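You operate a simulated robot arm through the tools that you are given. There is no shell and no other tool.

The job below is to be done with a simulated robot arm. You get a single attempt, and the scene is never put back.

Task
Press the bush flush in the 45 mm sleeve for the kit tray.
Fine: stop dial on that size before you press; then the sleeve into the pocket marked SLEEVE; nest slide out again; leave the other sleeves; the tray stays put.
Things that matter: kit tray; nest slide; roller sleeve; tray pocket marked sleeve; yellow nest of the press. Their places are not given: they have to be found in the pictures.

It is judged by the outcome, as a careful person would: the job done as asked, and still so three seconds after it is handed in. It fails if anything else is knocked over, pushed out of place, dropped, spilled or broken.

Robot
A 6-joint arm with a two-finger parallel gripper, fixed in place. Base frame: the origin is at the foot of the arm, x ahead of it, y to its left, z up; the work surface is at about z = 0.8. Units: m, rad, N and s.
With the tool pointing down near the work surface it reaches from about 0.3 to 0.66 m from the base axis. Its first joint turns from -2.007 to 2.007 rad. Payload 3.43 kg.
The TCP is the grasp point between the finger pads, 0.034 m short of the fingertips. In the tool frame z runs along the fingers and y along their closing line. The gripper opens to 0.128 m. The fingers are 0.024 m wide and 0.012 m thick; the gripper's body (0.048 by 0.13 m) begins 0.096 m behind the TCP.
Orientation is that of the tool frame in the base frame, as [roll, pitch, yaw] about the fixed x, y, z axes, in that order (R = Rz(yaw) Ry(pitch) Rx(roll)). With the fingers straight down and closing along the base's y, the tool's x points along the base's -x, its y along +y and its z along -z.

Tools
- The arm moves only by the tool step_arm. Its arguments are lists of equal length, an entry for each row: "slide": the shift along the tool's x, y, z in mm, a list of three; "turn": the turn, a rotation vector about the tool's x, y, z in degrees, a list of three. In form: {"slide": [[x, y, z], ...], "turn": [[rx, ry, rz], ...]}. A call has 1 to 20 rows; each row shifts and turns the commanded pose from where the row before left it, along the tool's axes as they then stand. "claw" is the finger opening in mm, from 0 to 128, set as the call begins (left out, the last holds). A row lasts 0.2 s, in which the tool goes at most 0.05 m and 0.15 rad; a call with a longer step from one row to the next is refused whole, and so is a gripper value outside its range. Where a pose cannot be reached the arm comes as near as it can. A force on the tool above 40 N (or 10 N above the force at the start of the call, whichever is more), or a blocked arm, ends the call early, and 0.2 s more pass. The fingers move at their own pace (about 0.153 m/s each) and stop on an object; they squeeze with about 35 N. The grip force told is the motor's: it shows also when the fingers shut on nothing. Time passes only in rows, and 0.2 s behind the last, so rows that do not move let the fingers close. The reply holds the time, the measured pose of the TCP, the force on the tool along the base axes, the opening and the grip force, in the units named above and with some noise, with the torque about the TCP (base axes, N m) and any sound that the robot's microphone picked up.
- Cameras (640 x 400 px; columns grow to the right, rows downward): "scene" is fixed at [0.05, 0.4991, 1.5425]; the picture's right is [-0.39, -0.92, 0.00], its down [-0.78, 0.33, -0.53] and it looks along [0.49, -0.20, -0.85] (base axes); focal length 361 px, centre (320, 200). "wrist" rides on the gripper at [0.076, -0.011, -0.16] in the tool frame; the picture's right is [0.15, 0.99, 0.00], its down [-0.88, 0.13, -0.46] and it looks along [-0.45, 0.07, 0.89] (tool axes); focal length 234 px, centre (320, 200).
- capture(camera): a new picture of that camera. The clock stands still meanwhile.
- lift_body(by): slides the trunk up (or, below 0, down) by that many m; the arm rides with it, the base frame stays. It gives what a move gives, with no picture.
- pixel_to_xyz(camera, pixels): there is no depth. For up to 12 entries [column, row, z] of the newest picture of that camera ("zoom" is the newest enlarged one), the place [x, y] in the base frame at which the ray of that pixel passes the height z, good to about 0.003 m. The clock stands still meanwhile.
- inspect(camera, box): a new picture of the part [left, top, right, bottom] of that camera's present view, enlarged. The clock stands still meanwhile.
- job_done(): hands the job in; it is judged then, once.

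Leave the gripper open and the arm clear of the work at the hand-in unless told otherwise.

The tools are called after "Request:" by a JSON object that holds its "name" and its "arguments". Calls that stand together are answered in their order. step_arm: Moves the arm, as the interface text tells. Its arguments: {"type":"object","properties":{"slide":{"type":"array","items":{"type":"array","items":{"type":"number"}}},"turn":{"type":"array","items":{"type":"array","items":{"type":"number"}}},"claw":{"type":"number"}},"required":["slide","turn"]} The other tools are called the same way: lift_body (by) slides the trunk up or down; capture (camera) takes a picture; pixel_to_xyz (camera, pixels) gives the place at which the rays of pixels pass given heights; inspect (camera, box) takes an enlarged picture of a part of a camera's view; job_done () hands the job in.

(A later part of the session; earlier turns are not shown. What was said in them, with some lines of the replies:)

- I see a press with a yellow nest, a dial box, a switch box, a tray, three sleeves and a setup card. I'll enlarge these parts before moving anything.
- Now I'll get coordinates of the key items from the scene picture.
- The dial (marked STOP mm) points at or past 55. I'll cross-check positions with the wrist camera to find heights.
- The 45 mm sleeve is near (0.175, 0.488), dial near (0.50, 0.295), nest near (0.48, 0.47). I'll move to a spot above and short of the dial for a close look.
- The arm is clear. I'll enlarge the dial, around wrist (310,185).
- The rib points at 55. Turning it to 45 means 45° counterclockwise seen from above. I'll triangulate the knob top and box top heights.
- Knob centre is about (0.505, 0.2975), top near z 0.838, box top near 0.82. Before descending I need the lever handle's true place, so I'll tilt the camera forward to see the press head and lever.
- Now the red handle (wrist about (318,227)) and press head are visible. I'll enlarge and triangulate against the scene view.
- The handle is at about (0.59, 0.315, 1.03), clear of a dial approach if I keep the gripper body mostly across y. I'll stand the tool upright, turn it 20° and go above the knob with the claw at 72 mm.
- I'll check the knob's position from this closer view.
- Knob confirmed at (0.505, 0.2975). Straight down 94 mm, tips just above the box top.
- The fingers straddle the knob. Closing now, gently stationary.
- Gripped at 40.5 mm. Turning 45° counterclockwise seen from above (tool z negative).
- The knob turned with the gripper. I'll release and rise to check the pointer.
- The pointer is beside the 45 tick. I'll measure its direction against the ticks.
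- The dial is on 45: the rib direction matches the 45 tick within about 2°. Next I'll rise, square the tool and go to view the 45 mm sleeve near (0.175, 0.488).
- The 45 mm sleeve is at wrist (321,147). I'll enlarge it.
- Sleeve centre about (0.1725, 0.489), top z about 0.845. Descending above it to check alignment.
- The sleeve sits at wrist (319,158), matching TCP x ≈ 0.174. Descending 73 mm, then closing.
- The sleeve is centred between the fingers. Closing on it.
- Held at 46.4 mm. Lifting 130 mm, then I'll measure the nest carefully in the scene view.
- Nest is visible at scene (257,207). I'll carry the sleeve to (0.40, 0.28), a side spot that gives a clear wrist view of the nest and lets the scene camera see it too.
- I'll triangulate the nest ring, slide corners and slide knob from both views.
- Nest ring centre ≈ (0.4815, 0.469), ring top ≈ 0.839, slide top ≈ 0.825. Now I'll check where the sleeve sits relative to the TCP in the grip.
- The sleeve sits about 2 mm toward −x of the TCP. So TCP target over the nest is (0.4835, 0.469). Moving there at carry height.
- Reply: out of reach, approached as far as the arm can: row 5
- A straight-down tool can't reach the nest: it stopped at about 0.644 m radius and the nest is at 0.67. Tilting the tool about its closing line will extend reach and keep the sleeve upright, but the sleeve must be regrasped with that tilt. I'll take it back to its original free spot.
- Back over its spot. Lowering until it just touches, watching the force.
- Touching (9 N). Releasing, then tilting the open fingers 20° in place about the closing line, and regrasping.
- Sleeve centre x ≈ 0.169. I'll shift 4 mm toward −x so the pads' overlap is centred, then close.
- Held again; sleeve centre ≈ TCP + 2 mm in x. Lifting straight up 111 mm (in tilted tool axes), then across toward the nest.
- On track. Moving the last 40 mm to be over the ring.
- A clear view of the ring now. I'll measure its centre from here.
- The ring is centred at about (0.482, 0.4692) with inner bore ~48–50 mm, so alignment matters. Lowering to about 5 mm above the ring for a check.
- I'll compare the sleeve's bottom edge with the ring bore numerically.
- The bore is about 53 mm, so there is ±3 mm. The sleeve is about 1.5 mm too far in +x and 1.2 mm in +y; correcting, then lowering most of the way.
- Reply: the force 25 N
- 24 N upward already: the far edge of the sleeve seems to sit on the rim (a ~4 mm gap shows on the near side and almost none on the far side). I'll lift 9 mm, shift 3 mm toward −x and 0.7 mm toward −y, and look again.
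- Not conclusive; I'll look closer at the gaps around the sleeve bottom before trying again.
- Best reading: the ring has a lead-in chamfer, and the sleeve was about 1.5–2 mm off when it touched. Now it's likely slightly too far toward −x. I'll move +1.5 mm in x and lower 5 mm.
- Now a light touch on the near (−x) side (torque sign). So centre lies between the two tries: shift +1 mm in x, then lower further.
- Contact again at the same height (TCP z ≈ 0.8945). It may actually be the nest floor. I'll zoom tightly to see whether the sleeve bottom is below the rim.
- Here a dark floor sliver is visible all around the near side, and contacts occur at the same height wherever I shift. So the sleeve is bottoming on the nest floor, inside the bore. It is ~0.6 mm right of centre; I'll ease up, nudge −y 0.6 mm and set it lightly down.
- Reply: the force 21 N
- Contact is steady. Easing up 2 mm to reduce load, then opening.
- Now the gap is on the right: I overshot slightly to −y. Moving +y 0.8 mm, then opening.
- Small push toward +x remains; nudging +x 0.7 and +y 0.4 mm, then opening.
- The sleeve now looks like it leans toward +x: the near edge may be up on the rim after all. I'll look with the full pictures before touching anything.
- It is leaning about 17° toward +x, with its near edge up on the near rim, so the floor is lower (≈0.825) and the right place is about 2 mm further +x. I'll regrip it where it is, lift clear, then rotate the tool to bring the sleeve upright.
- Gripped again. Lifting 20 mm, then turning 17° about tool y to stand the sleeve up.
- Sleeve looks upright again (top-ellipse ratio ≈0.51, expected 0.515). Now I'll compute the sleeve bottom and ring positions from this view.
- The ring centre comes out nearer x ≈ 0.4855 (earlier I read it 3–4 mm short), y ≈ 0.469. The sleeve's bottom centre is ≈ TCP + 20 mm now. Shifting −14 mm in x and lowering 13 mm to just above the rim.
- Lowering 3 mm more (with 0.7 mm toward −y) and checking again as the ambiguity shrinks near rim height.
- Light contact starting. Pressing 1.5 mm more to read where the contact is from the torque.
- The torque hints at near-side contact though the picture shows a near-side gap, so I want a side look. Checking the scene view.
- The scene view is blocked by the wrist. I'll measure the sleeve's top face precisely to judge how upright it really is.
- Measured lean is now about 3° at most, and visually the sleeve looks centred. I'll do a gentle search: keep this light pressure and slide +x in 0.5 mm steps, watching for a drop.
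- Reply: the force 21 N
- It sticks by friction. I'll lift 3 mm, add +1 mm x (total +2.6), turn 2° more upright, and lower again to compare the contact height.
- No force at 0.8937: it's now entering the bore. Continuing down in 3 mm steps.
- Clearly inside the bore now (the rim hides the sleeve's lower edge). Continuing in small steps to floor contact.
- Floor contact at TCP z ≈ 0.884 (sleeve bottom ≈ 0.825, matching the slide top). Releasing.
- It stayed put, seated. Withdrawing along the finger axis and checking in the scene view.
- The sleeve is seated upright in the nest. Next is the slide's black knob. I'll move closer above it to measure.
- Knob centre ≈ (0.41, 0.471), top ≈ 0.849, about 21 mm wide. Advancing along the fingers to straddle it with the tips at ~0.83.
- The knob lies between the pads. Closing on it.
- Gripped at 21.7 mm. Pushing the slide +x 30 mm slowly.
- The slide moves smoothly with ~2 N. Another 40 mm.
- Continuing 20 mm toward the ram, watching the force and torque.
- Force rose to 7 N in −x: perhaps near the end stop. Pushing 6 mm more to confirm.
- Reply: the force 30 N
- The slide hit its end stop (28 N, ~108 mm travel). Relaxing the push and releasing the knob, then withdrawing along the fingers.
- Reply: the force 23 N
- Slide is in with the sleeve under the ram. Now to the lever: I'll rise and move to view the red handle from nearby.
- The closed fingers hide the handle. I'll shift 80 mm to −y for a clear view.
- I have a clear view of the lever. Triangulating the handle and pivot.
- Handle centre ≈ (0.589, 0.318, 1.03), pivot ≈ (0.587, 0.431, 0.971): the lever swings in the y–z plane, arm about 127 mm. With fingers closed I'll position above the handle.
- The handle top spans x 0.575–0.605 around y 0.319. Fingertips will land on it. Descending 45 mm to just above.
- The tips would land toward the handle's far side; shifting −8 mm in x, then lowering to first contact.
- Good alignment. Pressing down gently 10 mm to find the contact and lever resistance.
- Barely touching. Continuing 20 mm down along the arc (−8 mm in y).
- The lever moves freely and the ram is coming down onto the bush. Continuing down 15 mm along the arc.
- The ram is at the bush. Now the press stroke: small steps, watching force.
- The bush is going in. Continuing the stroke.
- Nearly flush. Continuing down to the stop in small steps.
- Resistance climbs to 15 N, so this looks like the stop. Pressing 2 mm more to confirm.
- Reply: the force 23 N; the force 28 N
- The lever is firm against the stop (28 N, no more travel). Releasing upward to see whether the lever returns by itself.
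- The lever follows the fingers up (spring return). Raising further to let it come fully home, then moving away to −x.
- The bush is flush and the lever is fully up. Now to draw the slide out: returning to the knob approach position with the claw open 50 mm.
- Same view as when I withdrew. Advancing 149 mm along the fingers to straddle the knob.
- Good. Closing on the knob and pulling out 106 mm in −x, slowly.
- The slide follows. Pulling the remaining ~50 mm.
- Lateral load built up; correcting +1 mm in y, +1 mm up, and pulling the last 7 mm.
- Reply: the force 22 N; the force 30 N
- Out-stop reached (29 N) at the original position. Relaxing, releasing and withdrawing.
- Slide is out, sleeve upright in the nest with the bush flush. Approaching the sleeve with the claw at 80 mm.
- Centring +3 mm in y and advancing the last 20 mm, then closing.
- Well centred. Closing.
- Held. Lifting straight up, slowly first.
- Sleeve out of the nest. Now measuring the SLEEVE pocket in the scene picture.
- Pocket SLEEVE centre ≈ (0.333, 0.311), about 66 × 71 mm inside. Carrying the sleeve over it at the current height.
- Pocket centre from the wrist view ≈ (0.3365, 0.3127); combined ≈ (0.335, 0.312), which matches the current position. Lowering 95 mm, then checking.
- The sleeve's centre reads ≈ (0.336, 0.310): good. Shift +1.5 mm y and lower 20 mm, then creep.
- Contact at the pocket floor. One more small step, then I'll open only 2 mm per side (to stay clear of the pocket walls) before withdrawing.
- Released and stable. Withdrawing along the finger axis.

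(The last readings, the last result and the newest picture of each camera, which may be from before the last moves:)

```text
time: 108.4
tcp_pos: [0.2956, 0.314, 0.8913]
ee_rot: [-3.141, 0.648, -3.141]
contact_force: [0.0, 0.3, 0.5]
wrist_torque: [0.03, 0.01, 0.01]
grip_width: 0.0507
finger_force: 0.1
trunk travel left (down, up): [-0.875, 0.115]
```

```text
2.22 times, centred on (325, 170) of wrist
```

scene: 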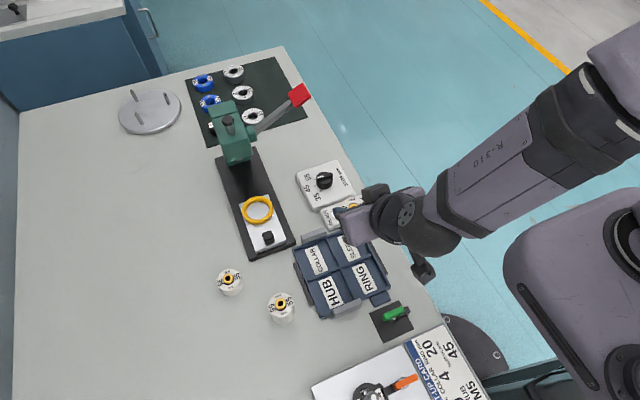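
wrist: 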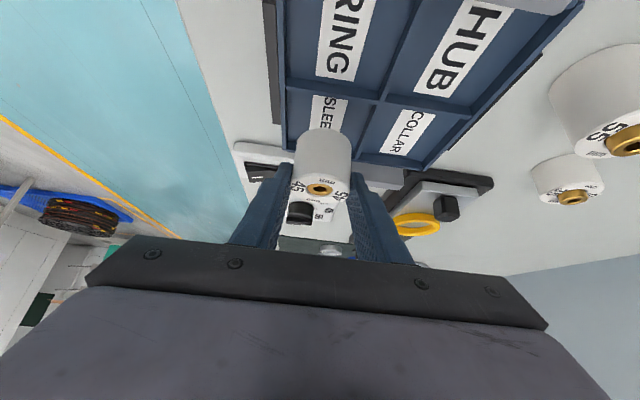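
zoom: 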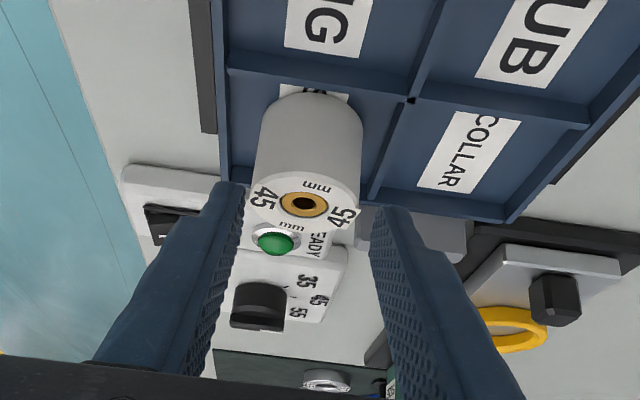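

Sleeve stays in the pocket. Withdrawing further and up, then opening wide and checking everything.

Request:
{"name": "step_arm", "arguments": {"slide": [[0, 0, -40], [-10, 0, -40], [-20, 0, -40], [-25, 0, -35], [-25, -20, -35], [-25, -30, -25], [0, -40, 0], [0, -40, 0], [0, 0, 0]], "turn": [[0, 0, 0], [0, 0, 0], [0, 0, 0], [0, 0, 0], [0, 0, 0], [0, 0, 0], [0, 0, 0], [0, 0, 0], [0, 0, 0]]}}

Request:
{"name": "capture", "arguments": {"camera": "scene"}}

Request:
{"name": "inspect", "arguments": {"camera": "scene", "box": [290, 200, 400, 320]}}

Request:
{"name": "inspect", "arguments": {"camera": "scene", "box": [190, 80, 370, 270]}}

```text
time: 110.4
tcp_pos: [0.2531, 0.1968, 1.1247]
ee_rot: [-3.138, 0.647, -3.141]
contact_force: [0.3, -0.5, 0.6]
wrist_torque: [-0.02, -0.02, -0.02]
grip_width: 0.0506
finger_force: 0.0
out of reach, approached as far as the arm can: row 8
trunk travel left (down, up): [-0.875, 0.115]
```

```text
taken
```

scene: 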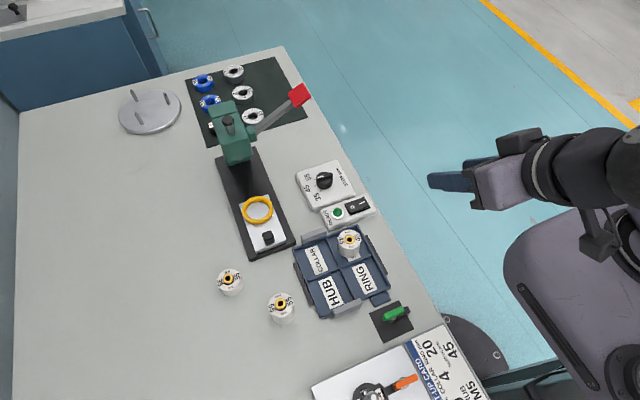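

```text
3.33 times, centred on (345, 260) of scene
```

zoom: 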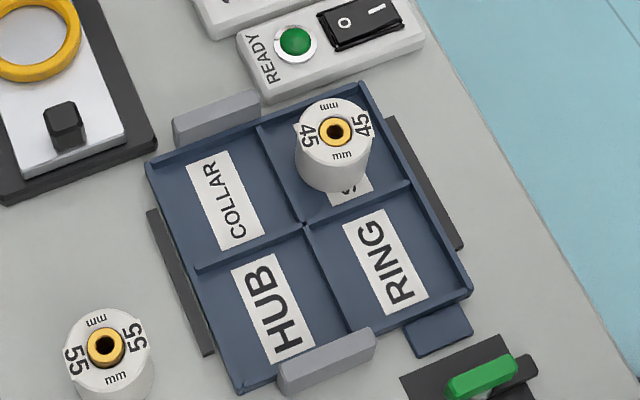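

```text
2.11 times, centred on (280, 175) of scene
```

zoom: 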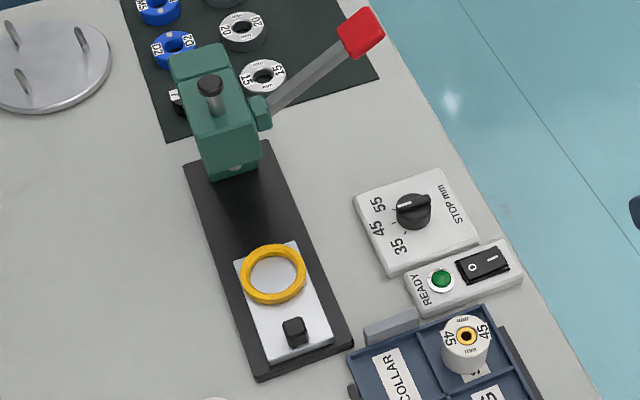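

Everything looks in place: sleeve upright in the SLEEVE pocket, slide out, lever up, dial on 45, other sleeves untouched. A close look at the bush before handing in, and opening the gripper.

Request:
{"name": "inspect", "arguments": {"camera": "scene", "box": [325, 220, 375, 265]}}

Request:
{"name": "step_arm", "arguments": {"slide": [[0, 0, 0], [0, 0, 0], [0, 0, 0]], "turn": [[0, 0, 0], [0, 0, 0], [0, 0, 0]], "claw": 120}}

```text
8.89 times, centred on (350, 242) of scene
```

zoom: 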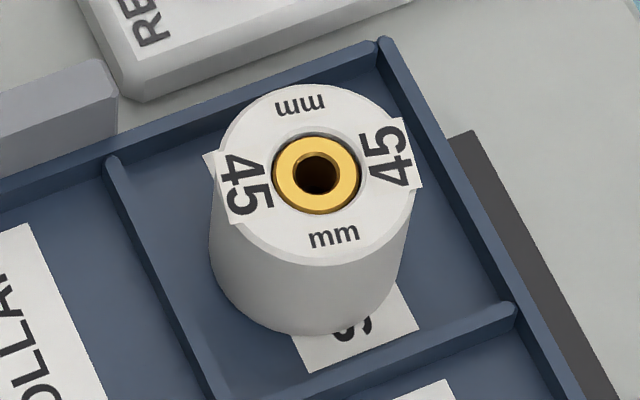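

```text
time: 111.2
tcp_pos: [0.2521, 0.1958, 1.1252]
ee_rot: [-3.14, 0.646, -3.139]
contact_force: [-0.1, -0.8, 0.3]
wrist_torque: [0.02, -0.02, 0.0]
grip_width: 0.1199
finger_force: 0.1
trunk travel left (down, up): [-0.875, 0.115]
```

The bush is flush in the 45 mm sleeve, the sleeve stands in its pocket, the gripper is open and the arm is clear. Handing in.

Request:
{"name": "job_done", "arguments": {}}

```text
The job is handed in.
```

The job is handed in: the bush is pressed flush in the 45 mm sleeve, and the sleeve is standing upright in the SLEEVE pocket.

- **Dial:** I turned it from 55 to 45 before pressing. In the pictures the pointer lines up with the 45 mark to within about 2°.
- **Press:** I pushed the lever down until it was firm against the stop. It came back up by itself.
- **Nest slide:** it is pulled back out to its stop.
- **Other items:** the 35 and 55 sleeves and the tray look unmoved. The READY switch is as it was.
- **Arm:** the gripper is open and clear of the work.

The first try at seating the sleeve went wrong. I let go too early and it leaned in the nest, partly on the rim. I gripped it again, stood it upright and seated it properly on the nest floor before pressing. Nothing fell or was knocked out of place.
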